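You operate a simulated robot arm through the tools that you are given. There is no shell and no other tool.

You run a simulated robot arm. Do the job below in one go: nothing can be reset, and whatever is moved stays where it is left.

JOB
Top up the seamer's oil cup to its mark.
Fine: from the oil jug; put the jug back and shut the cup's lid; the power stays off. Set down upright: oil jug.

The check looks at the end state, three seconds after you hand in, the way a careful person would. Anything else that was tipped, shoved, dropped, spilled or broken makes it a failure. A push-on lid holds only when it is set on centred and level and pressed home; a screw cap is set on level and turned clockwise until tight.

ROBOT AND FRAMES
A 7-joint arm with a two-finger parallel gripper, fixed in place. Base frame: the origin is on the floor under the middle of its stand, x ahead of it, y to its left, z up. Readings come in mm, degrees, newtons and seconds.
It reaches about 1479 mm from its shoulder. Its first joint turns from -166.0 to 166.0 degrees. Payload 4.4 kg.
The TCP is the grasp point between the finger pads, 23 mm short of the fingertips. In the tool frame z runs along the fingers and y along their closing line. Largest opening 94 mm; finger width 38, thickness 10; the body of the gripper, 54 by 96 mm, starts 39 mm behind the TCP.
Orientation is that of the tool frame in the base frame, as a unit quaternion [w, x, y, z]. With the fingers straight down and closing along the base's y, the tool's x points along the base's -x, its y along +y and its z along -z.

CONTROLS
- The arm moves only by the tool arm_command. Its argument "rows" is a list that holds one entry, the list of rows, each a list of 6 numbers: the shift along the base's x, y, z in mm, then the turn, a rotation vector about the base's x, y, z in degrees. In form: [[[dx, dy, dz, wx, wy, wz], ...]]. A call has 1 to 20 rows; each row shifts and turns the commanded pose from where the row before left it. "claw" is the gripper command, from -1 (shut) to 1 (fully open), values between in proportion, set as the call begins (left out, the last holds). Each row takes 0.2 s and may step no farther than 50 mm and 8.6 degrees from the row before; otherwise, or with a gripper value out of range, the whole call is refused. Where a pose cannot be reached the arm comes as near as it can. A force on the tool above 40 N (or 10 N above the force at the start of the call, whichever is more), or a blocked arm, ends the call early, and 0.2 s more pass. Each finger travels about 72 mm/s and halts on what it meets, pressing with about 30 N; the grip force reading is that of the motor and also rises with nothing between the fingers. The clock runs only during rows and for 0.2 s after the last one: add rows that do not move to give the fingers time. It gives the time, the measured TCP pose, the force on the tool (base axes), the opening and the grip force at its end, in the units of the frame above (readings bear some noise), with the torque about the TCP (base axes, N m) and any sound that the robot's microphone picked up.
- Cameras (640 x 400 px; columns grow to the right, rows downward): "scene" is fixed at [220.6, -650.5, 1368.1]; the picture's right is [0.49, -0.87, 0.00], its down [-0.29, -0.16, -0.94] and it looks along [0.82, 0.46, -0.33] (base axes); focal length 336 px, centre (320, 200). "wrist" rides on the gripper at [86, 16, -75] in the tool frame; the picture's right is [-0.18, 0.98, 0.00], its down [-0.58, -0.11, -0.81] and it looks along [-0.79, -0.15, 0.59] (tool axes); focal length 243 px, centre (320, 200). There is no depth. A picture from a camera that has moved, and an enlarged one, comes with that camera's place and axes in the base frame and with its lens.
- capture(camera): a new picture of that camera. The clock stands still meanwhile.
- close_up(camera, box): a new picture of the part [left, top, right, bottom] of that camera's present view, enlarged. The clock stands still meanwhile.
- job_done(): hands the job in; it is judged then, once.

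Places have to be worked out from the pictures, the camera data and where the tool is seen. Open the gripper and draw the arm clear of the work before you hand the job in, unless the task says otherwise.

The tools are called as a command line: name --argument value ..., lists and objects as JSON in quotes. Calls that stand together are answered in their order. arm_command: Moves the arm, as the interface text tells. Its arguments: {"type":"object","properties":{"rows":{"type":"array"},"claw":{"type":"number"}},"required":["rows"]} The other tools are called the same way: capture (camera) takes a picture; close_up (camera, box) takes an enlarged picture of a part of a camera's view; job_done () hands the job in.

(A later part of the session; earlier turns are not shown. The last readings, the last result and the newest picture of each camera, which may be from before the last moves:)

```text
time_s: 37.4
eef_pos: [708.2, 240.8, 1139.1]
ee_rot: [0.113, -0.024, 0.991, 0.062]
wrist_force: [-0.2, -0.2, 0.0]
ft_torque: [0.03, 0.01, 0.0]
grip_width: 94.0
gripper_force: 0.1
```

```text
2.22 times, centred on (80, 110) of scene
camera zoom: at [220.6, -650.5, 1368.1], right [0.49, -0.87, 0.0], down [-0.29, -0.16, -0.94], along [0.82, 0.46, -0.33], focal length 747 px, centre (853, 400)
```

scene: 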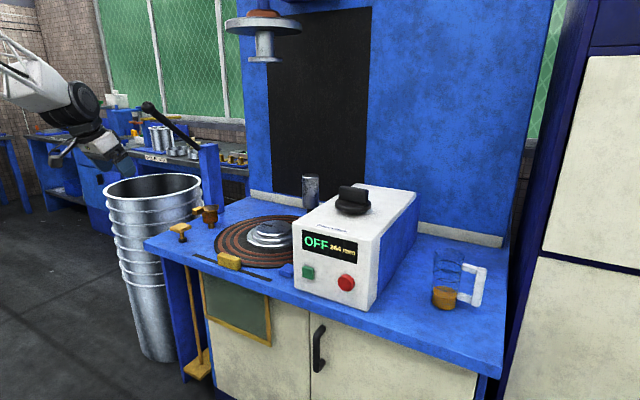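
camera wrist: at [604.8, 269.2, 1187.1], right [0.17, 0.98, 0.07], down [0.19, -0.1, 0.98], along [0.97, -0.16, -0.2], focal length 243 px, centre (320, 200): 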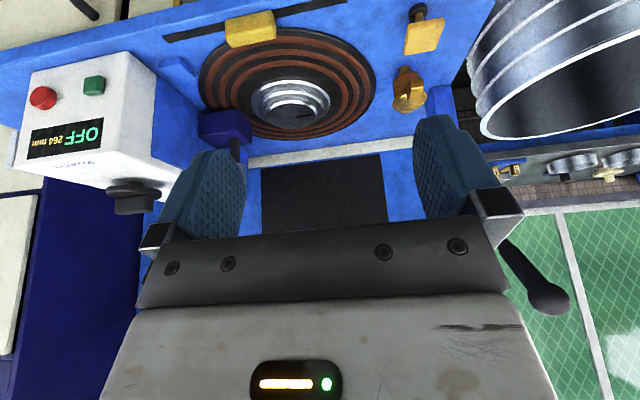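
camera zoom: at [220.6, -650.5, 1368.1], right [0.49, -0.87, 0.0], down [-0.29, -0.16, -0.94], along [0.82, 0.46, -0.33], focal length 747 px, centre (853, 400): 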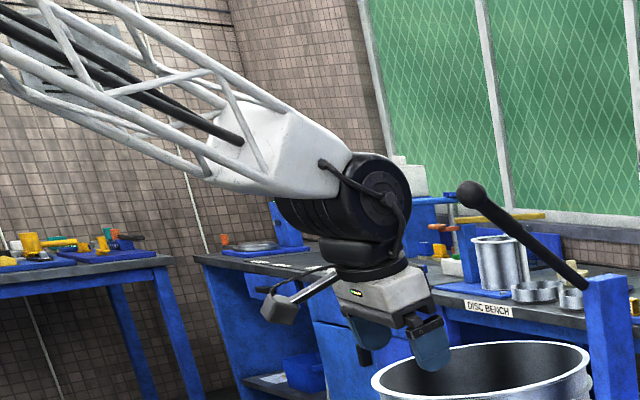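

The home branch is restored. The camera on its bracket is a real body, so I must keep it clear of things. I'll move to the standoff in front of and above the lid tab at 60° pitch.

arm_command --rows '[[[36, 19, -19, -6.75, 0, -3.5], [36, 19, -19, 0, -8.5, 0], [36, 19, -19, 0, -8.5, 0], [36, 19, -19, 0, 0, 0], [36, 19, -19, 0, 0, 0], [36, 19, -19, 0, 0, 0], [36, 19, -19, 0, 0, 0], [36, 19, -19, 0, 0, 0], [36, 17, -19, 0, 0, 0]]]'

capture --camera "wrist"

close_up --camera "scene" --box '[130, 150, 260, 250]'

```text
time_s: 39.4
eef_pos: [1033.3, 409.8, 969.0]
ee_rot: [0.26, -0.002, 0.966, 0.0]
wrist_force: [-1.3, 0.0, 1.1]
ft_torque: [-0.01, 0.04, 0.02]
grip_width: 93.8
gripper_force: 0.1
```

```text
taken
camera wrist: at [921.8, 426.1, 989.5], right [0.16, 0.98, 0.09], down [0.1, -0.11, 0.99], along [0.98, -0.15, -0.11], focal length 243 px, centre (320, 200)
```

wrist: 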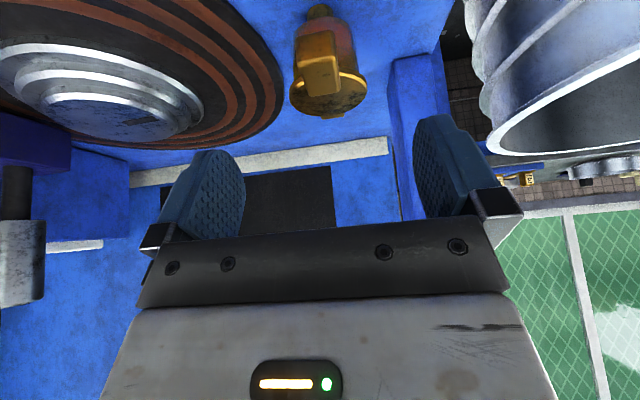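

```text
4.00 times, centred on (195, 200) of scene
camera zoom: at [220.6, -650.5, 1368.1], right [0.49, -0.87, 0.0], down [-0.29, -0.16, -0.94], along [0.82, 0.46, -0.33], focal length 1344 px, centre (820, 200)
```

zoom: 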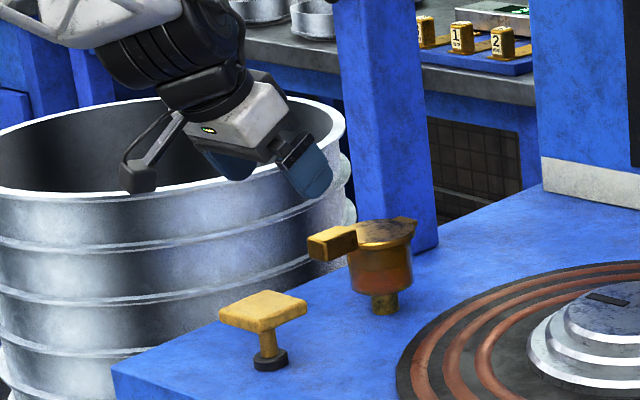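

close_up --camera "wrist" --box '[270, 0, 390, 125]'

close_up --camera "scene" --box '[198, 195, 230, 230]'

```text
3.20 times, centred on (330, 62) of wrist
camera zoom: at [921.8, 426.1, 989.5], right [0.16, 0.98, 0.09], down [0.1, -0.11, 0.99], along [0.98, -0.15, -0.11], focal length 776 px, centre (288, 640)
```

zoom: 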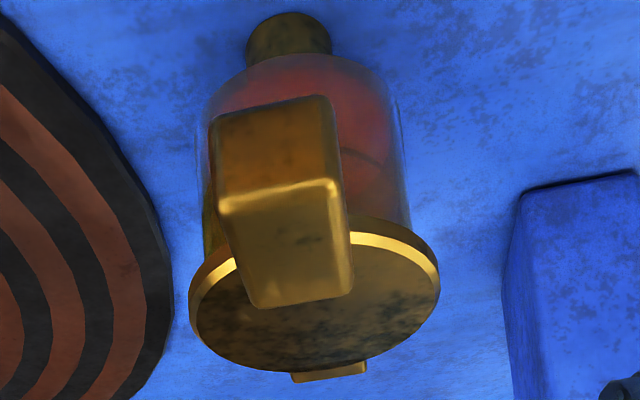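

```text
11.43 times, centred on (214, 212) of scene
camera zoom: at [220.6, -650.5, 1368.1], right [0.49, -0.87, 0.0], down [-0.29, -0.16, -0.94], along [0.82, 0.46, -0.33], focal length 3841 px, centre (1531, 57)
```

zoom: 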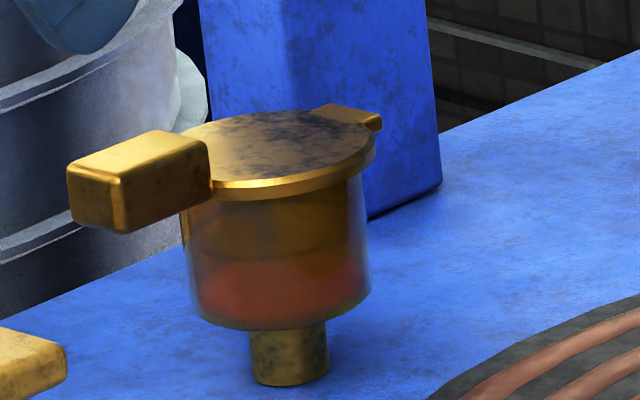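

Triangulated, the tab block spans x 1073–1114, y 397–423, z 860–880, with the hinge near (1193, 410, 862). I'll advance along the tool axis until the block is between the pads at TCP (1086, 410.5, 875).

arm_command --rows '[[[17.5, 0.2, -31, 0, 0, 0], [17.5, 0.2, -31, 0, 0, 0], [17.5, 0.2, -31, 0, 0, 0], [0, 0, 0, 0, 0, 0]]]'

close_up --camera "scene" --box '[170, 170, 250, 240]'

capture --camera "wrist"

```text
time_s: 40.4
eef_pos: [1085.7, 409.7, 873.7]
ee_rot: [0.259, -0.001, 0.966, -0.002]
wrist_force: [0.2, 0.1, 0.0]
ft_torque: [-0.02, -0.01, -0.01]
grip_width: 94.0
gripper_force: 0.0
```

```text
5.71 times, centred on (210, 205) of scene
camera zoom: at [220.6, -650.5, 1368.1], right [0.49, -0.87, 0.0], down [-0.29, -0.16, -0.94], along [0.82, 0.46, -0.33], focal length 1920 px, centre (949, 171)
```

zoom: 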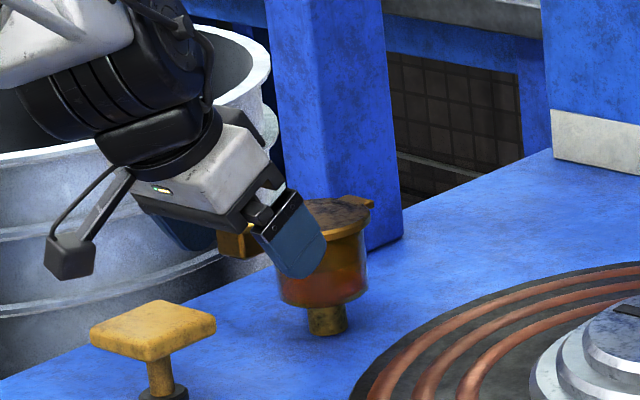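

```text
taken
camera wrist: at [973.3, 426.4, 892.9], right [0.16, 0.98, 0.09], down [0.1, -0.11, 0.99], along [0.98, -0.15, -0.12], focal length 243 px, centre (320, 200)
```

wrist: 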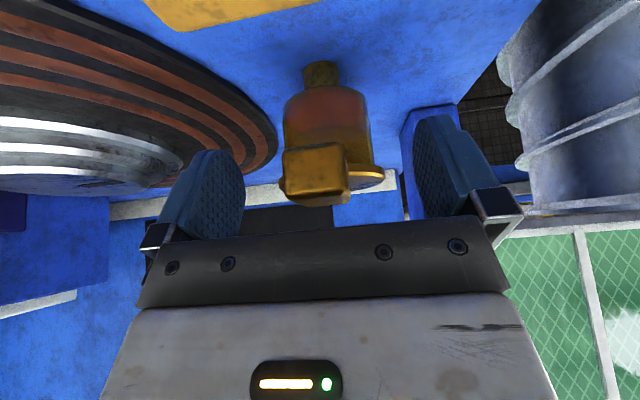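

The block sits between the fingers with clear margin on both sides, so I'll close on it.

arm_command --rows '[[[0, 0, 0, 0, 0, 0], [0, 0, 0, 0, 0, 0], [0, 0, 0, 0, 0, 0], [0, 0, 0, 0, 0, 0], [0, 0, 0, 0, 0, 0]]]' --claw -1

capture --camera "wrist"

```text
time_s: 41.6
eef_pos: [1085.2, 410.1, 873.0]
ee_rot: [0.259, -0.002, 0.966, -0.001]
wrist_force: [-4.6, -11.6, 2.5]
ft_torque: [0.12, -0.12, -0.75]
grip_width: 27.8
gripper_force: 44.6
```

```text
taken
camera wrist: at [973.2, 425.9, 893.2], right [0.16, 0.98, 0.09], down [0.1, -0.11, 0.99], along [0.98, -0.15, -0.12], focal length 243 px, centre (320, 200)
```

wrist: 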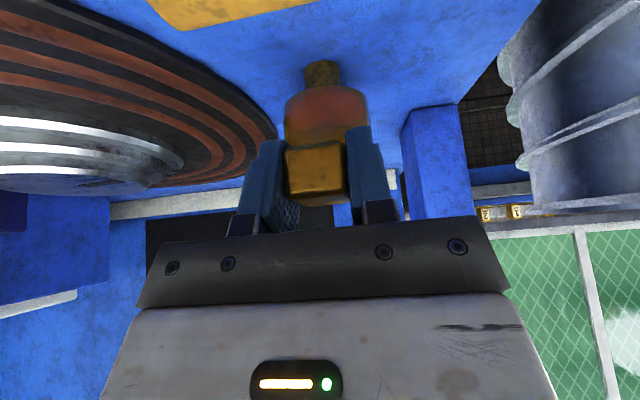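

The block is gripped at 27.8 mm. I'll relieve the slight sideways load and lift the tab a little along an arc about the hinge, to check that the lid swings up freely.

arm_command --rows '[[[0, -0.8, 0, 0, 0, 0], [1.2, 0, 7.6, 0, 3, 0], [1.7, 0, 7.4, 0, 3, 0]]]'

close_up --camera "scene" --box '[170, 170, 250, 240]'

```text
time_s: 42.4
eef_pos: [1086.7, 409.8, 889.5]
ee_rot: [0.207, -0.003, 0.978, 0.0]
wrist_force: [0.2, 7.2, -11.8]
ft_torque: [0.34, 1.14, -1.03]
grip_width: 27.8
gripper_force: 44.9
```

```text
5.71 times, centred on (210, 205) of scene
camera zoom: at [220.6, -650.5, 1368.1], right [0.49, -0.87, 0.0], down [-0.29, -0.16, -0.94], along [0.82, 0.46, -0.33], focal length 1920 px, centre (949, 171)
```

zoom: 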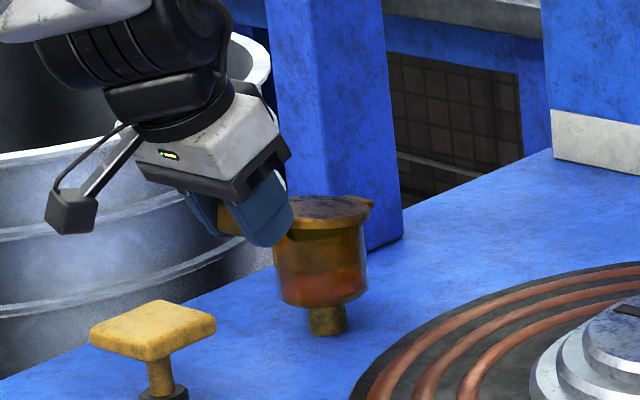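

close_up --camera "scene" --box '[192, 195, 232, 230]'

close_up --camera "wrist" --box '[230, 40, 430, 240]'

```text
11.43 times, centred on (212, 212) of scene
camera zoom: at [220.6, -650.5, 1368.1], right [0.49, -0.87, 0.0], down [-0.29, -0.16, -0.94], along [0.82, 0.46, -0.33], focal length 3841 px, centre (1554, 57)
```

zoom: 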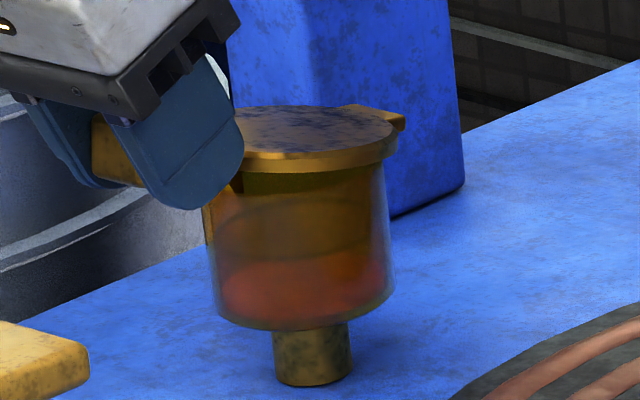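

```text
2.00 times, centred on (330, 140) of wrist
camera zoom: at [978.8, 425.7, 921.2], right [0.16, 0.98, 0.07], down [0.2, -0.11, 0.97], along [0.96, -0.15, -0.22], focal length 485 px, centre (300, 320)
```

zoom: 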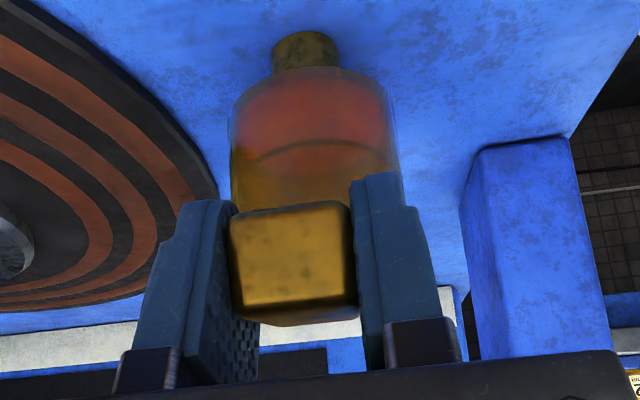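

The lid is lifting, with a gap showing under its front edge. I'll continue along the arc in small steps, turning the hand along partially and watching the forces.

arm_command --rows '[[[3.0, -0.4, 9.1, 0, 3, 0], [3.7, 0, 8.9, 0, 3, 0], [4.6, 0, 8.5, 0, 3, 0], [5.2, 0, 8.1, 0, 3, 0], [5.9, 0, 7.5, 0, 3, 0]]]'

close_up --camera "scene" --box '[180, 170, 240, 230]'

```text
time_s: 43.6
eef_pos: [1110.9, 409.7, 931.9]
ee_rot: [0.078, -0.002, 0.997, -0.001]
wrist_force: [-2.1, 33.8, -10.0]
ft_torque: [0.09, 0.97, -0.98]
grip_width: 28.3
gripper_force: 45.0
```

```text
6.67 times, centred on (210, 200) of scene
camera zoom: at [220.6, -650.5, 1368.1], right [0.49, -0.87, 0.0], down [-0.29, -0.16, -0.94], along [0.82, 0.46, -0.33], focal length 2240 px, centre (1053, 200)
```

zoom: 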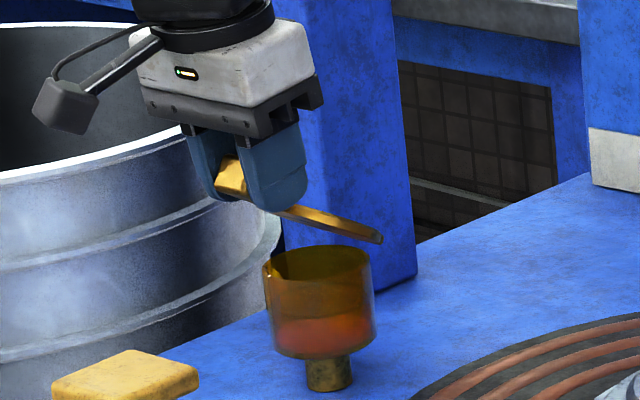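

The lid swings about its rear hinge as expected. There is a sideways load of +34 N on the tool, so I'll ease the hand a little toward +y before continuing.

arm_command --rows '[[[0, 0.6, 0, 0, 0, 0]]]'

```text
time_s: 44.0
eef_pos: [1110.0, 409.3, 931.7]
ee_rot: [0.078, -0.002, 0.997, 0.0]
wrist_force: [-8.7, 30.1, -6.8]
ft_torque: [-0.02, 1.2, -0.65]
grip_width: 27.6
gripper_force: 44.7
```

arm_command --rows '[[[0, 1.2, 0, 0, 0, 0]]]'

```text
time_s: 44.4
eef_pos: [1110.0, 409.8, 932.3]
ee_rot: [0.079, -0.001, 0.997, -0.001]
wrist_force: [-14.1, 13.6, -3.3]
ft_torque: [0.0, 1.31, -0.51]
grip_width: 27.7
gripper_force: 45.1
```

arm_command --rows '[[[6.6, 0.8, 7.1, 0, 3, 0], [7.1, 0, 6.4, 0, 3, 0], [7.7, 0, 5.8, 0, 3, 0], [8.2, 0, 5.1, 0, 3, 0]]]'

close_up --camera "scene" --box '[180, 160, 240, 230]'

```text
time_s: 45.4
eef_pos: [1141.5, 409.8, 956.3]
ee_rot: [-0.026, -0.001, 1.0, -0.001]
wrist_force: [-1.2, -25.1, -12.7]
ft_torque: [-0.13, 0.8, -0.43]
grip_width: 27.8
gripper_force: 45.4
```

```text
5.71 times, centred on (210, 195) of scene
camera zoom: at [220.6, -650.5, 1368.1], right [0.49, -0.87, 0.0], down [-0.29, -0.16, -0.94], along [0.82, 0.46, -0.33], focal length 1920 px, centre (949, 229)
```

zoom: 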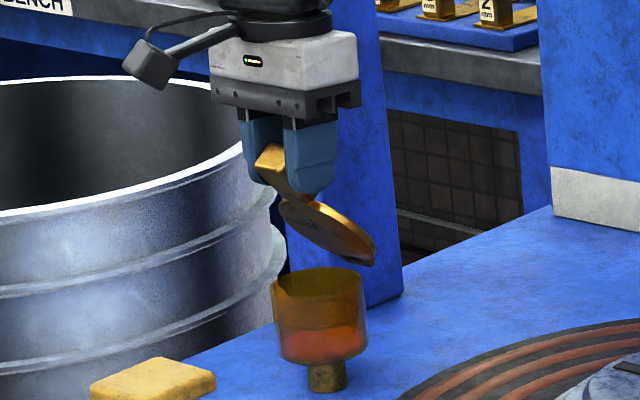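

arm_command --rows '[[[8.5, -0.6, 4.4, 0, 2, 0], [9, 0, 3.4, 0, 2, 0], [9.2, 0, 2.5, 0, 2, 0], [9.4, 0, 1.8, 0, 2, 0]]]'

close_up --camera "scene" --box '[180, 160, 240, 230]'

```text
time_s: 46.3
eef_pos: [1170.6, 409.7, 968.1]
ee_rot: [-0.084, -0.001, 0.996, 0.0]
wrist_force: [2.8, -5.8, 3.0]
ft_torque: [-0.03, -0.39, -0.26]
grip_width: 27.7
gripper_force: 44.5
stopped in row 4: the force on the tool passed its limit at 43 N (the readings are from after the stop); the commanded pose is now the measured one
```

```text
5.71 times, centred on (210, 195) of scene
camera zoom: at [220.6, -650.5, 1368.1], right [0.49, -0.87, 0.0], down [-0.29, -0.16, -0.94], along [0.82, 0.46, -0.33], focal length 1920 px, centre (949, 229)
```

zoom: 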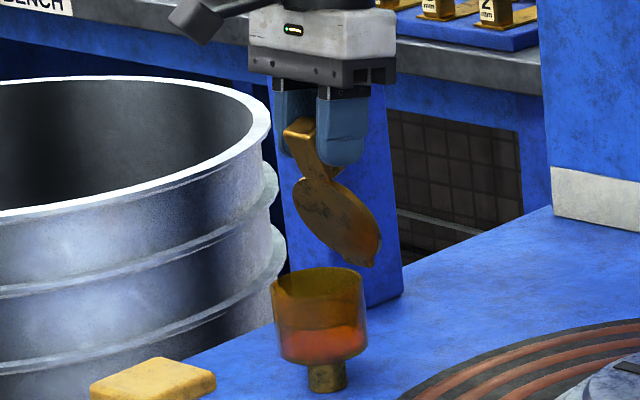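

The force spiked briefly but reads low now. The lid is at about 70°. I'll continue gently in smaller steps.

arm_command --rows '[[[4.7, 0, 0.8, 0, 1, 0], [4.7, 0, 0.6, 0, 1, 0]]]'

```text
time_s: 46.9
eef_pos: [1180.1, 409.8, 970.1]
ee_rot: [-0.102, 0.0, 0.995, 0.0]
wrist_force: [-12.5, -14.8, 7.5]
ft_torque: [-0.03, 1.4, -0.05]
grip_width: 27.9
gripper_force: 45.4
```

arm_command --rows '[[[5.7, -0.4, 0.4, 0, 2, 0], [5.8, 0, 0.1, 0, 2, 0], [5.8, 0, -0.1, 0, 2, 0]]]'

close_up --camera "scene" --box '[180, 150, 250, 230]'

```text
time_s: 47.7
eef_pos: [1184.6, 409.2, 970.4]
ee_rot: [-0.153, -0.002, 0.988, 0.0]
wrist_force: [12.4, 23.0, 7.3]
ft_torque: [-0.48, -1.41, -0.71]
grip_width: 27.7
gripper_force: 44.8
out of reach, approached as far as the arm can: row 3
```

```text
5.00 times, centred on (215, 190) of scene
camera zoom: at [220.6, -650.5, 1368.1], right [0.49, -0.87, 0.0], down [-0.29, -0.16, -0.94], along [0.82, 0.46, -0.33], focal length 1680 px, centre (845, 250)
```

zoom: 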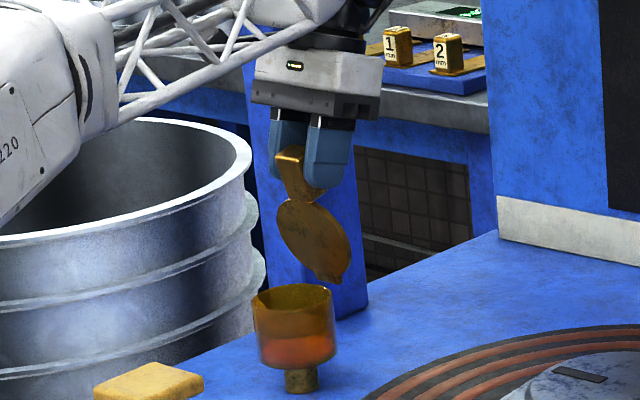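

The arm reached a limit with the hand tilted past vertical. I'll check the overall arm posture.

capture --camera "scene"

capture --camera "wrist"

```text
taken
```

scene: 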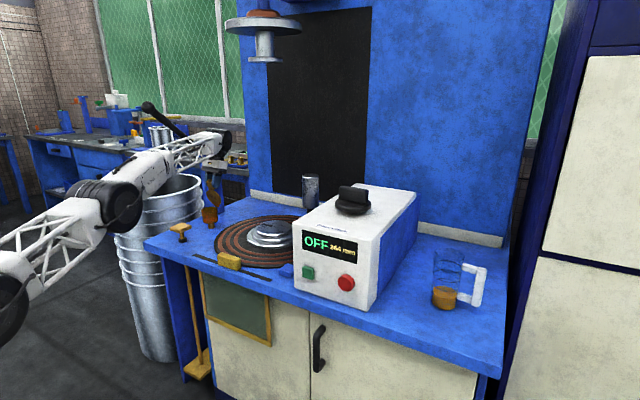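

```text
taken
camera wrist: at [1125.1, 425.5, 1066.2], right [0.17, 0.98, -0.05], down [0.8, -0.11, 0.59], along [0.58, -0.14, -0.8], focal length 243 px, centre (320, 200)
```

wrist: 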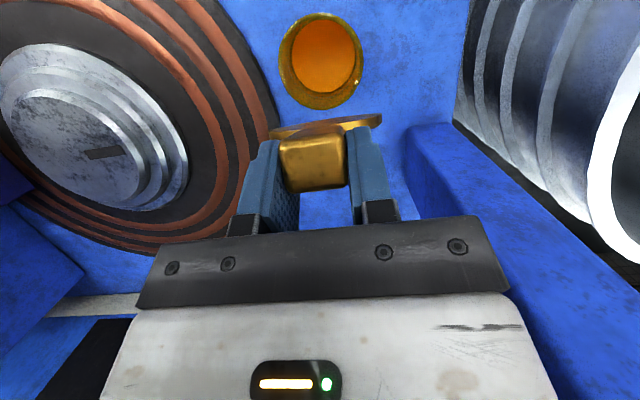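

Reach ran out because the hand tilted past vertical. I'll turn the hand back toward vertical at the same spot, letting the block pivot in the pads, which brings the elbow back.

arm_command --rows '[[[0, 0.5, 0, 0, -3, 0], [0, 0, 0, 0, -3, 0], [0, 0, 0, 0, -3, 0], [0, 0, 0, 0, -3, 0], [0, 0, 0, 0, -3, 0]]]'

capture --camera "scene"

```text
time_s: 48.4
eef_pos: [1182.8, 409.3, 969.6]
ee_rot: [-0.098, -0.002, 0.995, 0.0]
wrist_force: [-1.8, 7.1, 3.4]
ft_torque: [-0.42, 0.19, -0.49]
grip_width: 27.7
gripper_force: 45.0
stopped in row 3: the force on the tool passed its limit at 43 N (the readings are from after the stop); the commanded pose is now the measured one
```

```text
taken
```

scene: 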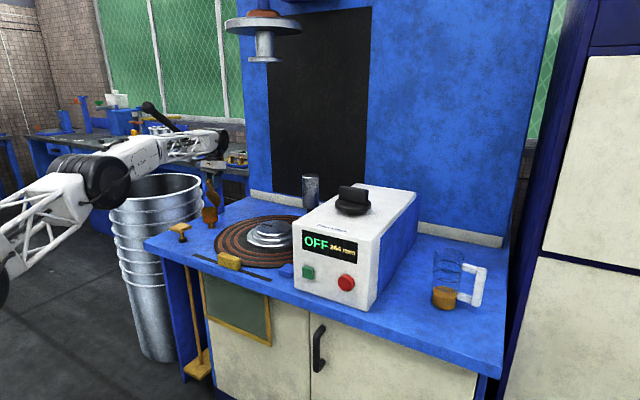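

arm_command --rows '[[[0.5, 0, 0, 0, -1.5, 0], [0.5, 0, 0, 0, -1.5, 0], [0.5, 0, 0, 0, -1.5, 0], [0.5, 0, 0, 0, -1.5, 0]]]'

capture --camera "scene"

```text
time_s: 49.4
eef_pos: [1186.5, 409.7, 969.2]
ee_rot: [-0.046, -0.002, 0.999, -0.001]
wrist_force: [-12.8, 9.7, 4.3]
ft_torque: [-0.17, 1.42, -0.42]
grip_width: 27.9
gripper_force: 45.2
```

```text
taken
```

scene: 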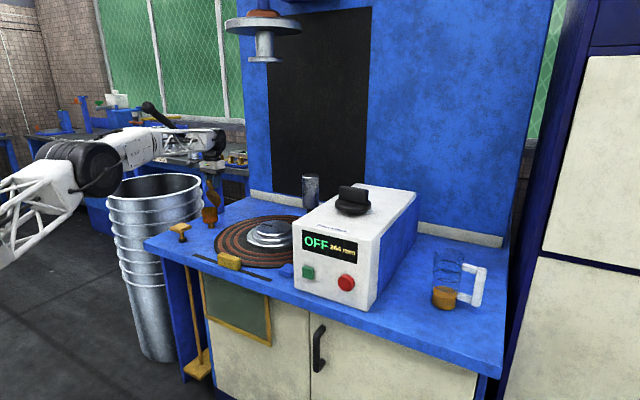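

arm_command --rows '[[[4.5, -0.2, 0.1, 0, -1.5, 0], [4.5, 0, 0.0, 0, -1.5, 0], [4.5, 0, -0.2, 0, -1.5, 0]]]'

close_up --camera "scene" --box '[180, 150, 250, 230]'

```text
time_s: 50.2
eef_pos: [1199.7, 409.1, 970.8]
ee_rot: [-0.006, -0.001, 1.0, 0.0]
wrist_force: [-12.0, 11.7, 9.1]
ft_torque: [-0.29, 1.48, -0.45]
grip_width: 27.7
gripper_force: 44.4
```

```text
5.00 times, centred on (215, 190) of scene
camera zoom: at [220.6, -650.5, 1368.1], right [0.49, -0.87, 0.0], down [-0.29, -0.16, -0.94], along [0.82, 0.46, -0.33], focal length 1680 px, centre (845, 250)
```

zoom: 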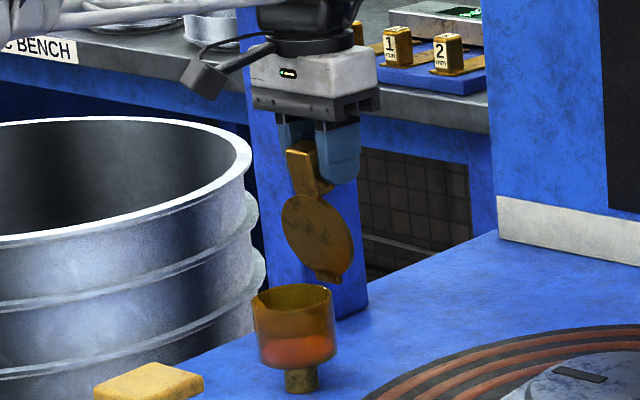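

The lid is nearly vertical. I'll carry it further past vertical in small steps with the hand straight down.

arm_command --rows '[[[5, -0.3, -0.3, 0, 0, 0], [5, 0, -0.5, 0, 0, 0], [5, 0, -0.7, 0, 0, 0], [5, 0, -0.9, 0, 0, 0]]]'

close_up --camera "scene" --box '[180, 150, 250, 230]'

```text
time_s: 51.2
eef_pos: [1219.2, 409.3, 966.3]
ee_rot: [-0.006, -0.002, 1.0, 0.0]
wrist_force: [-11.2, 12.0, 7.5]
ft_torque: [0.3, 1.37, -0.26]
grip_width: 27.8
gripper_force: 44.8
```

```text
5.00 times, centred on (215, 190) of scene
camera zoom: at [220.6, -650.5, 1368.1], right [0.49, -0.87, 0.0], down [-0.29, -0.16, -0.94], along [0.82, 0.46, -0.33], focal length 1680 px, centre (845, 250)
```

zoom: 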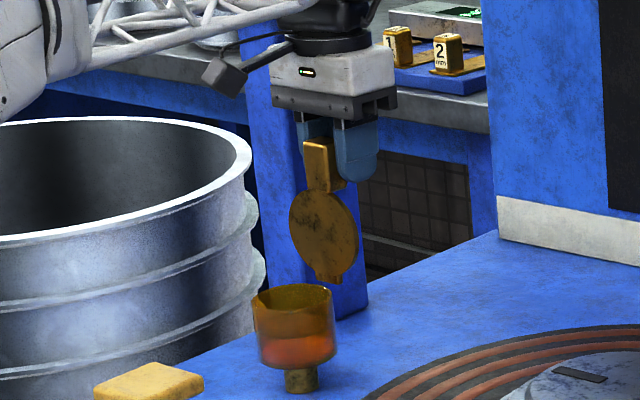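

arm_command --rows '[[[5, -0.3, -1.2, 0, 0, 0], [5, 0, -1.4, 0, 0, 0], [5, 0, -1.6, 0, 0, 0], [5, 0, -1.8, 0, 0, 0]]]'

close_up --camera "scene" --box '[180, 150, 250, 230]'

```text
time_s: 52.2
eef_pos: [1239.1, 408.5, 961.3]
ee_rot: [-0.005, -0.002, 1.0, 0.0]
wrist_force: [-3.5, 22.3, 11.8]
ft_torque: [0.26, 0.81, -0.5]
grip_width: 28.1
gripper_force: 45.0
```

```text
5.00 times, centred on (215, 190) of scene
camera zoom: at [220.6, -650.5, 1368.1], right [0.49, -0.87, 0.0], down [-0.29, -0.16, -0.94], along [0.82, 0.46, -0.33], focal length 1680 px, centre (845, 250)
```

zoom: 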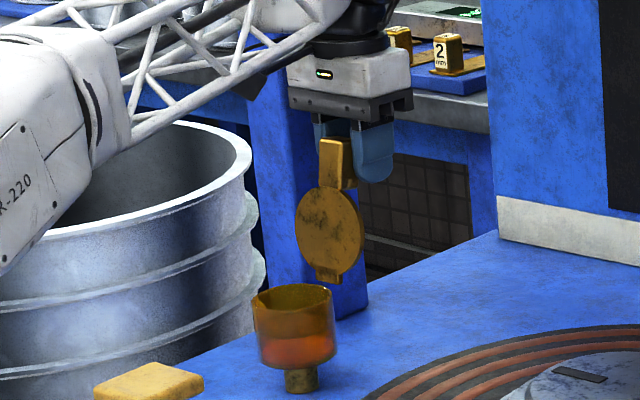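

The lid is at about 107°, past vertical. I'll go a little further, pitching the hand back to stay within reach and feeling for a stop.

arm_command --rows '[[[3, 0.6, -1.2, 0, -2, 0], [4, 0, -1.8, 0, -2, 0], [4, 0, -2.0, 0, -2, 0], [4, 0, -2.2, 0, -2, 0]]]'

close_up --camera "scene" --box '[180, 150, 250, 230]'

```text
time_s: 53.2
eef_pos: [1254.0, 409.2, 954.4]
ee_rot: [0.064, -0.002, 0.998, 0.0]
wrist_force: [-27.6, 4.3, 15.1]
ft_torque: [0.35, 0.77, -0.19]
grip_width: 27.7
gripper_force: 44.5
```

```text
5.00 times, centred on (215, 190) of scene
camera zoom: at [220.6, -650.5, 1368.1], right [0.49, -0.87, 0.0], down [-0.29, -0.16, -0.94], along [0.82, 0.46, -0.33], focal length 1680 px, centre (845, 250)
```

zoom: 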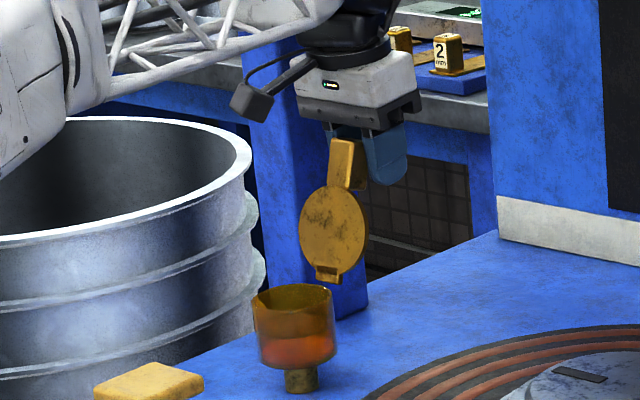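

Resistance along the arc has risen to about 30 N at a lid angle of about 115°, so this is the stop. I'll back off slightly and open the fingers partway to release the tab.

arm_command --rows '[[[-1.2, 0, 0.8, 0, 0, 0], [0, 0, 0, 0, 0, 0]]]'

arm_command --rows '[[[0, 0, 0, 0, 0, 0], [0, 0, 0, 0, 0, 0], [0, 0, 0, 0, 0, 0]]]' --claw 0.1

close_up --camera "scene" --box '[180, 150, 250, 230]'

capture --camera "wrist"

```text
time_s: 53.8
eef_pos: [1252.9, 409.0, 954.3]
ee_rot: [0.064, -0.002, 0.998, 0.0]
wrist_force: [11.1, 10.7, 13.0]
ft_torque: [0.15, -0.99, -0.3]
grip_width: 27.5
gripper_force: 44.4
```

```text
time_s: 54.6
eef_pos: [1253.7, 409.9, 953.6]
ee_rot: [0.064, -0.003, 0.998, -0.001]
wrist_force: [-0.4, 0.3, -1.0]
ft_torque: [-0.01, 0.01, 0.03]
grip_width: 51.5
gripper_force: 0.1
```

```text
5.00 times, centred on (215, 190) of scene
camera zoom: at [220.6, -650.5, 1368.1], right [0.49, -0.87, 0.0], down [-0.29, -0.16, -0.94], along [0.82, 0.46, -0.33], focal length 1680 px, centre (845, 250)
```

zoom: 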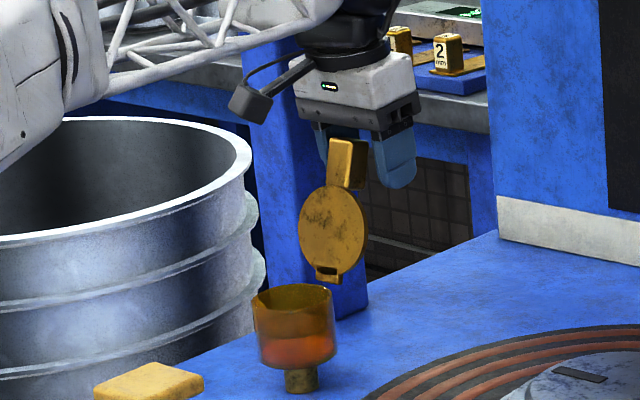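

```text
taken
camera wrist: at [1158.6, 425.7, 1015.5], right [0.18, 0.98, 0.02], down [0.48, -0.11, 0.87], along [0.86, -0.15, -0.49], focal length 243 px, centre (320, 200)
```

wrist: 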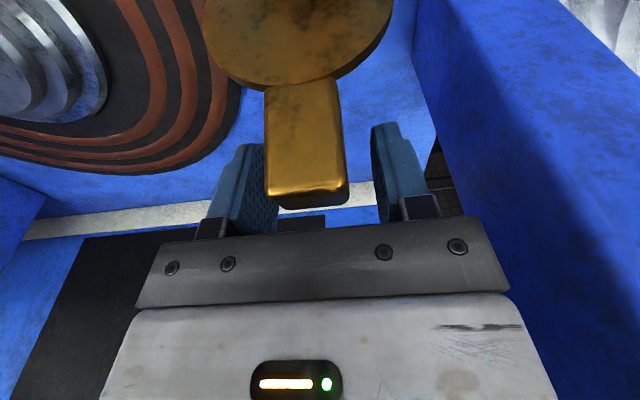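

The lid rests open against its stop. I'll withdraw the hand upward off the tab and back, then look into the cup.

arm_command --rows '[[[-5, 0, 40, 0, 0, 0], [-5, 0, 40, 0, 0, 0], [-5, 0, 40, 0, 0, 0], [-35, 0, 10, 0, 2.5, 0], [-35, 0, 0, 0, 2.5, 0], [-35, 0, 0, 0, 2.5, 0], [-35, 0, -10, 0, 0, 0], [-35, 0, -10, 0, 0, 0], [-35, 0, -10, 0, 0, 0]]]' --claw 1

capture --camera "wrist"

capture --camera "scene"

```text
time_s: 56.6
eef_pos: [1028.2, 410.4, 1055.1]
ee_rot: [-0.001, -0.002, 1.0, -0.001]
wrist_force: [0.1, 0.7, 0.9]
ft_torque: [-0.02, 0.01, 0.0]
grip_width: 94.3
gripper_force: 0.1
```

```text
taken
camera wrist: at [943.2, 426.6, 1127.9], right [0.18, 0.98, 0.0], down [0.58, -0.11, 0.8], along [0.79, -0.15, -0.59], focal length 243 px, centre (320, 200)
```

wrist: 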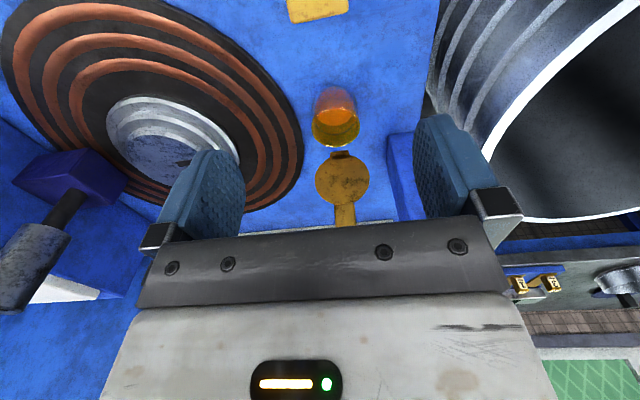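

```text
taken
```

scene: 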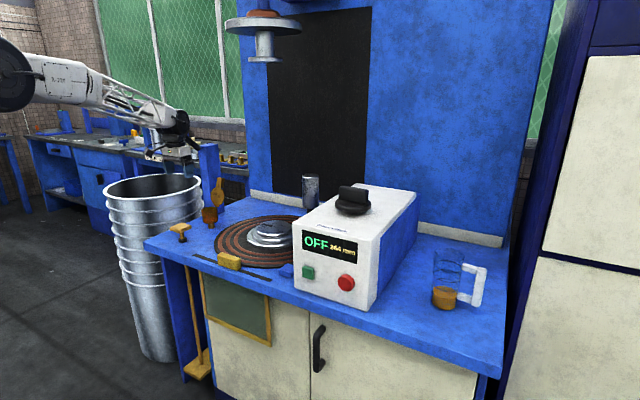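

The lid stays open. I'm zooming into the cup to read the oil level against the ring mark.

close_up --camera "wrist" --box '[300, 80, 370, 155]'

close_up --camera "scene" --box '[196, 170, 228, 230]'

close_up --camera "scene" --box '[198, 204, 222, 226]'

```text
5.33 times, centred on (335, 118) of wrist
camera zoom: at [943.2, 426.6, 1127.9], right [0.18, 0.98, 0.0], down [0.58, -0.11, 0.8], along [0.79, -0.15, -0.59], focal length 1294 px, centre (240, 640)
```

zoom: 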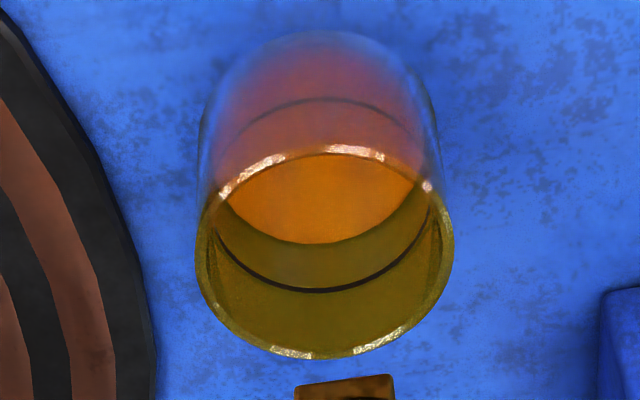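

```text
6.67 times, centred on (212, 200) of scene
camera zoom: at [220.6, -650.5, 1368.1], right [0.49, -0.87, 0.0], down [-0.29, -0.16, -0.94], along [0.82, 0.46, -0.33], focal length 2240 px, centre (1040, 200)
```

zoom: 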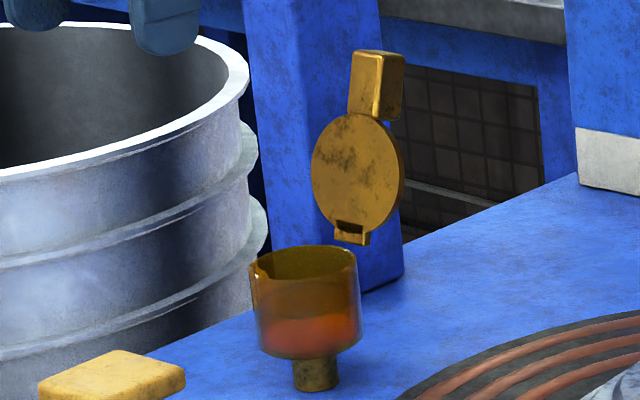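

```text
16.00 times, centred on (210, 215) of scene
camera zoom: at [220.6, -650.5, 1368.1], right [0.49, -0.87, 0.0], down [-0.29, -0.16, -0.94], along [0.82, 0.46, -0.33], focal length 5377 px, centre (2080, -40)
```

zoom: 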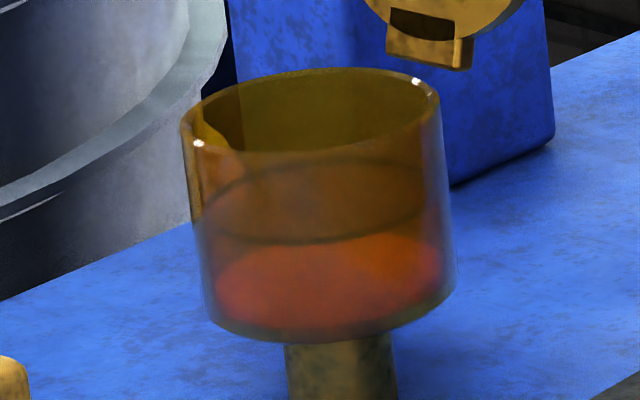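

This is a clear reading. The oil surface is at about z 806, the mark ring at about 827, and the rim at about 854, with an inner radius of about 30 mm. So the cup needs about 60 ml. Before picking up the jug I'll rehearse the pouring motion with the empty hand to check reach: 30° pitch, then roll toward +y.

arm_command --rows '[[[0, -15, 0, 0, -7.5, 0], [0, -15, 0, 0, -7.5, 0], [0, -15, 0, 0, -7.5, 0], [5, -15, 0, 0, -7.5, 0], [10, -12, 0, 0, -7.5, 0], [20, -12, 0, 0, -7.5, 0], [30, -12, 0, 0, -7.5, 0], [30, 0, 0, 0, -7.5, 0]]]'

capture --camera "scene"

```text
time_s: 58.4
eef_pos: [1125.2, 312.1, 1055.2]
ee_rot: [0.499, -0.001, 0.867, 0.0]
wrist_force: [0.1, 0.2, 0.9]
ft_torque: [-0.01, 0.06, 0.0]
grip_width: 93.9
gripper_force: 0.1
```

```text
taken
```

scene: 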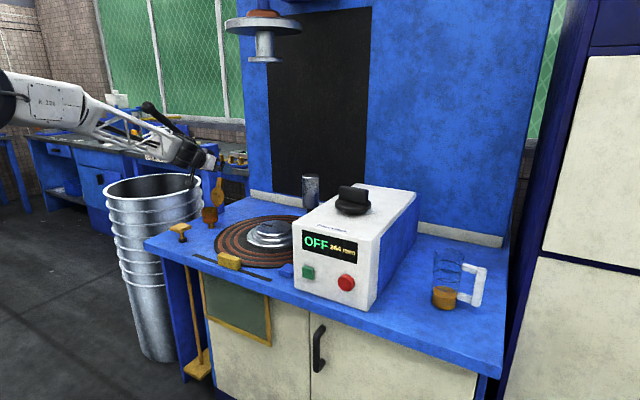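

Now the rehearsal roll about base x, toward +y.

arm_command --rows '[[[1, 0, -5, -8, 0, 0], [1, 0, -5, -8, 0, 0], [1, 0, -5, -8, 0, 0], [1, 0, -5, -8, 0, 0], [1, 0, -5, -8, 0, 0], [1, 0, -5, -8, 0, 0], [1, 0, -5, -8, 0, 0], [1, 0, -5, -8, 0, 0], [1, 0, -5, -8, 0, 0], [1, 0, -5, -8, 0, 0], [1, 0, -5, -8, 0, 0]]]'

capture --camera "scene"

capture --camera "wrist"

```text
time_s: 60.8
eef_pos: [1135.2, 312.5, 1000.2]
ee_rot: [0.356, -0.348, 0.622, -0.605]
wrist_force: [-0.4, 0.4, 0.3]
ft_torque: [0.01, 0.04, 0.0]
grip_width: 93.9
gripper_force: 0.0
```

```text
taken
```

scene: 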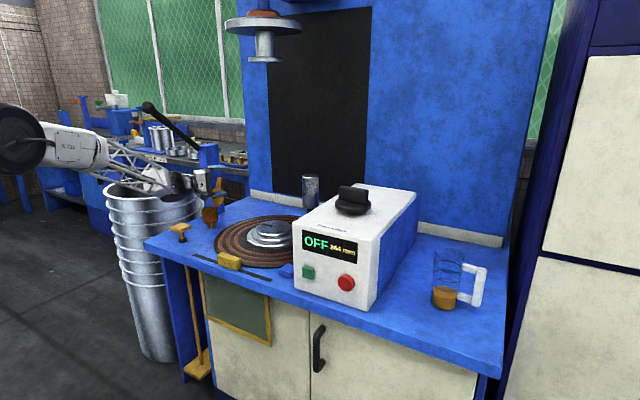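

```text
taken
camera wrist: at [1027.4, 276.5, 980.9], right [0.09, 0.19, -0.98], down [-0.4, 0.9, 0.14], along [0.91, 0.38, 0.16], focal length 243 px, centre (320, 200)
```

wrist: 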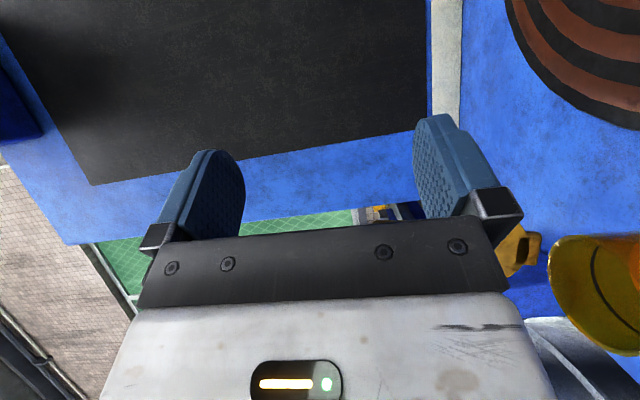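

The full roll is reachable, and the cup mouth is even visible from the wrist camera. I'll unroll and rehearse the carry route in front of the table in this same attitude.

arm_command --rows '[[[0, 0, 2, 8, 0, 0], [0, 0, 2, 8, 0, 0], [0, 0, 2, 8, 0, 0], [0, 0, 2, 8, 0, 0], [0, 0, 2, 8, 0, 0], [0, 0, 2, 8, 0, 0], [0, 0, 2, 8, 0, 0], [0, 0, 2, 8, 0, 0], [0, 0, 2, 8, 0, 0], [0, 0, 2, 8, 0, 0], [0, 0, 2, 8, 0, 0], [-33, 0, 0, 0, 0, 0], [-33, 0, 0, 0, 0, 0], [-33, 0, 0, 0, 0, 0], [-33, 0, 0, 0, 0, 0], [-33, 0, 0, 0, 0, 0], [-33, 0, 0, 0, 0, 0], [-33, 0, 0, 0, 0, 0], [-33, 0, 0, 0, 0, 0], [-33, 0, 0, 0, 0, 0]]]'

arm_command --rows '[[[0, -48, 0, 0, 0, 0], [0, -48, 0, 0, 0, 0], [0, -48, 0, 0, 0, 0], [0, -48, 0, 0, 0, 0], [0, -48, 0, 0, 0, 0], [0, -48, 0, 0, 0, 0], [0, -48, 0, 0, 0, 0], [0, -48, 0, 0, 0, 0], [0, -48, 0, 0, 0, 0], [0, -48, 0, 0, 0, 0]]]'

capture --camera "scene"

```text
time_s: 65.0
eef_pos: [837.1, 310.7, 1020.5]
ee_rot: [0.498, -0.002, 0.867, -0.001]
wrist_force: [0.5, 0.4, -0.4]
ft_torque: [-0.02, -0.02, -0.02]
grip_width: 94.1
gripper_force: 0.1
```

```text
time_s: 67.2
eef_pos: [837.0, -167.0, 1021.9]
ee_rot: [0.499, -0.002, 0.867, -0.001]
wrist_force: [0.8, 0.4, 1.0]
ft_torque: [0.04, 0.08, 0.02]
grip_width: 94.2
gripper_force: 0.0
```

```text
taken
```

scene: 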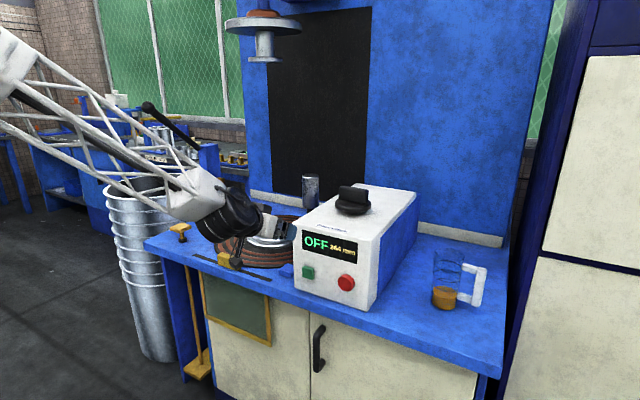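

The route works in this attitude. I'll continue to y about -643, in line with the handle bar.

arm_command --rows '[[[0, -48, 0, 0, 0, 0], [0, -48, 0, 0, 0, 0], [0, -48, 0, 0, 0, 0], [0, -48, 0, 0, 0, 0], [0, -48, 0, 0, 0, 0], [0, -48, 0, 0, 0, 0], [0, -48, 0, 0, 0, 0], [0, -48, 0, 0, 0, 0], [0, -46, 0, 0, 0, 0], [0, -46, 0, 0, 0, 0]]]'

capture --camera "scene"

capture --camera "wrist"

```text
time_s: 69.4
eef_pos: [836.8, -642.3, 1020.9]
ee_rot: [0.498, -0.002, 0.867, -0.001]
wrist_force: [-0.3, -0.4, 0.4]
ft_torque: [0.0, 0.06, -0.01]
grip_width: 94.1
gripper_force: 0.0
```

```text
taken
```

scene: 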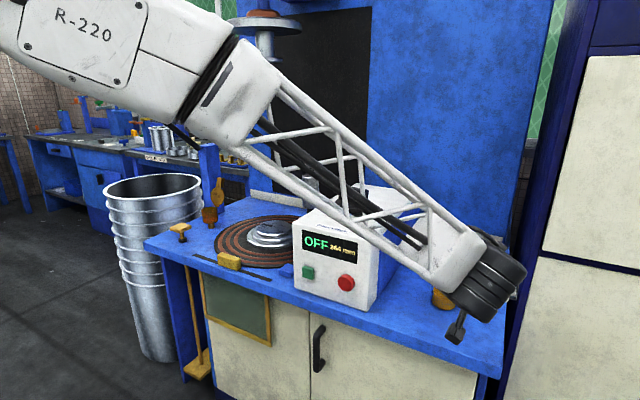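

```text
taken
camera wrist: at [730.5, -626.6, 982.6], right [0.09, 0.98, 0.16], down [-0.4, -0.11, 0.91], along [0.91, -0.15, 0.39], focal length 243 px, centre (320, 200)
```

wrist: 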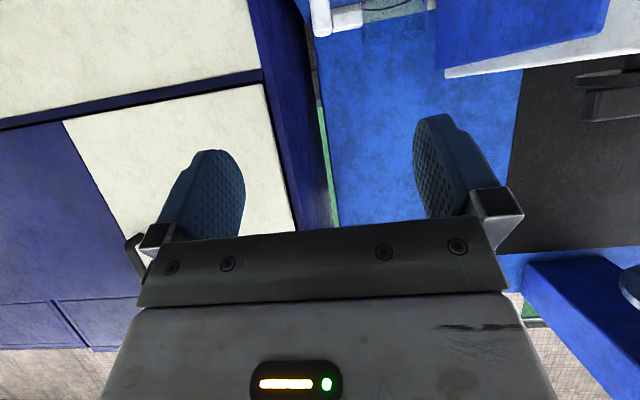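

The route is fully reachable, and the cabinet edge is far off at about (1238, -779). I'll pitch to 60° and come closer so the wrist camera can see the handle between the fingers.

arm_command --rows '[[[16, 0, -18, 0, 7.5, 0], [16, 0, -18, 0, 7.5, 0], [16, 0, -18, 0, 7.5, 0], [16, 0, -18, 0, 7.5, 0]]]'

capture --camera "wrist"

close_up --camera "wrist" --box '[260, 60, 440, 235]'

close_up --camera "scene" --box '[425, 240, 490, 315]'

```text
time_s: 70.4
eef_pos: [901.1, -644.9, 950.5]
ee_rot: [0.258, -0.001, 0.966, -0.001]
wrist_force: [0.0, 0.2, 1.1]
ft_torque: [-0.02, -0.01, 0.01]
grip_width: 94.0
gripper_force: 0.0
```

```text
taken
camera wrist: at [790.8, -628.1, 970.5], right [0.16, 0.98, 0.09], down [0.1, -0.11, 0.99], along [0.98, -0.15, -0.12], focal length 243 px, centre (320, 200)
```

wrist: 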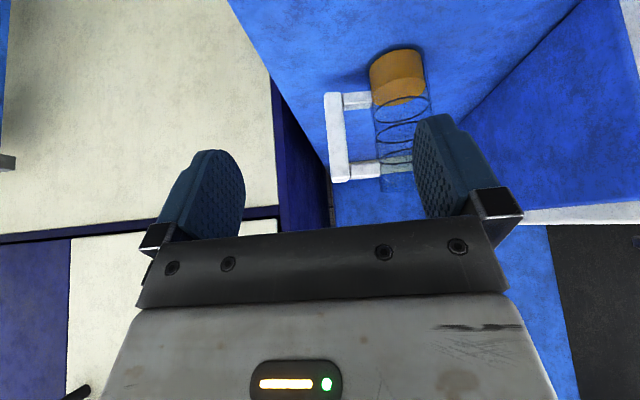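

```text
2.29 times, centred on (350, 148) of wrist
camera zoom: at [790.8, -628.1, 970.5], right [0.16, 0.98, 0.09], down [0.1, -0.11, 0.99], along [0.98, -0.15, -0.12], focal length 555 px, centre (251, 320)
```

zoom: 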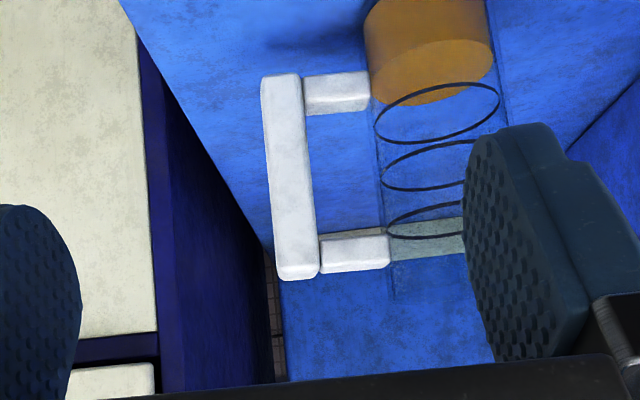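

```text
5.33 times, centred on (458, 278) of scene
camera zoom: at [220.6, -650.5, 1368.1], right [0.49, -0.87, 0.0], down [-0.29, -0.16, -0.94], along [0.82, 0.46, -0.33], focal length 1792 px, centre (-413, -213)
```

zoom: 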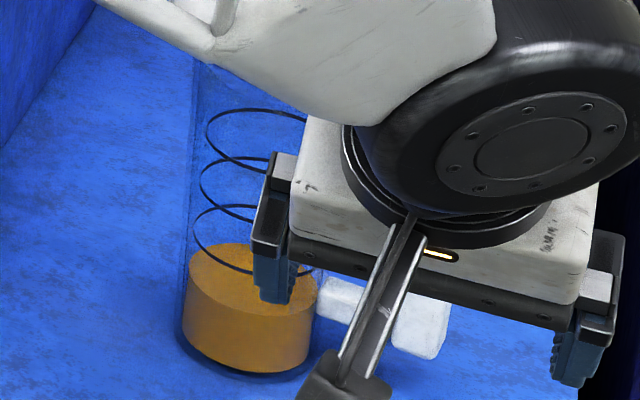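

The handle is now pinned down. The bar is about 21 mm wide in y at y -643.5, x 1074–1094, z 807–916, with the finger gap at z 834–899, and the jug axis is at (1087, -562). Full opening would hit the jug wall, so I'll preset the opening to about 45 mm and go to a standoff 100 mm behind the bar at 25° pitch.

arm_command --rows '[[[18, 0.3, -8, 0, -7, 0], [18, 0.3, -8, 0, -7, 0], [18, 0.3, -8, 0, -7, 0], [18, 0.3, -8, 0, -7, 0], [17, 0.2, -9, 0, -7, 0], [0, 0, 0, 0, 0, 0]]]' --claw -0.04

capture --camera "wrist"

capture --camera "scene"

```text
time_s: 71.8
eef_pos: [990.4, -642.4, 906.7]
ee_rot: [0.536, -0.001, 0.844, -0.002]
wrist_force: [-0.3, 0.5, 0.3]
ft_torque: [0.03, 0.02, -0.01]
grip_width: 45.1
gripper_force: 0.0
```

```text
taken
camera wrist: at [887.0, -625.8, 859.5], right [0.08, 0.98, 0.16], down [-0.48, -0.11, 0.87], along [0.87, -0.15, 0.47], focal length 243 px, centre (320, 200)
```

wrist: 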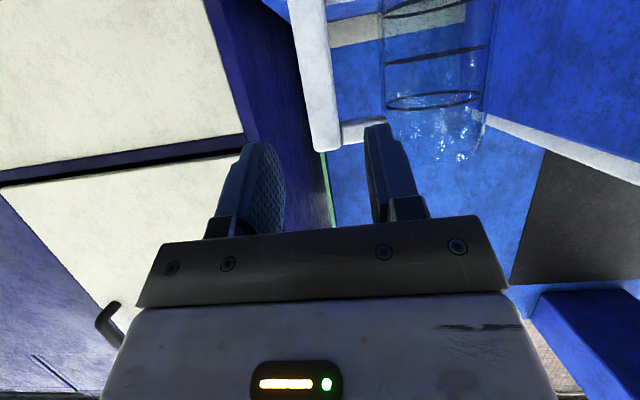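

```text
taken
```

scene: 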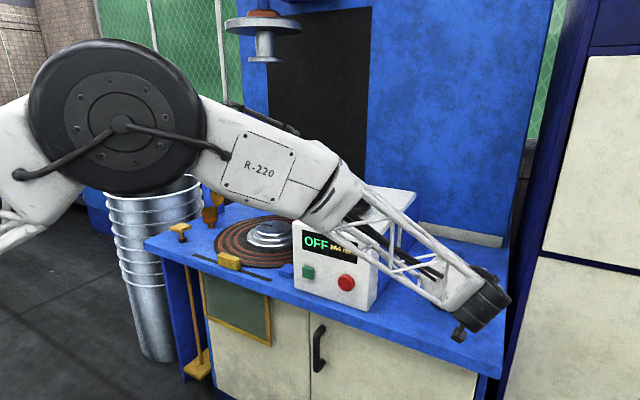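

close_up --camera "wrist" --box '[230, 0, 430, 200]'

```text
2.00 times, centred on (330, 100) of wrist
camera zoom: at [887.0, -625.8, 859.5], right [0.08, 0.98, 0.16], down [-0.48, -0.11, 0.87], along [0.87, -0.15, 0.47], focal length 485 px, centre (300, 400)
```

zoom: 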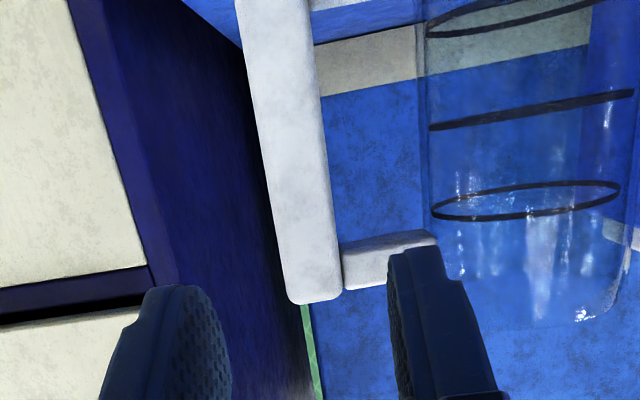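

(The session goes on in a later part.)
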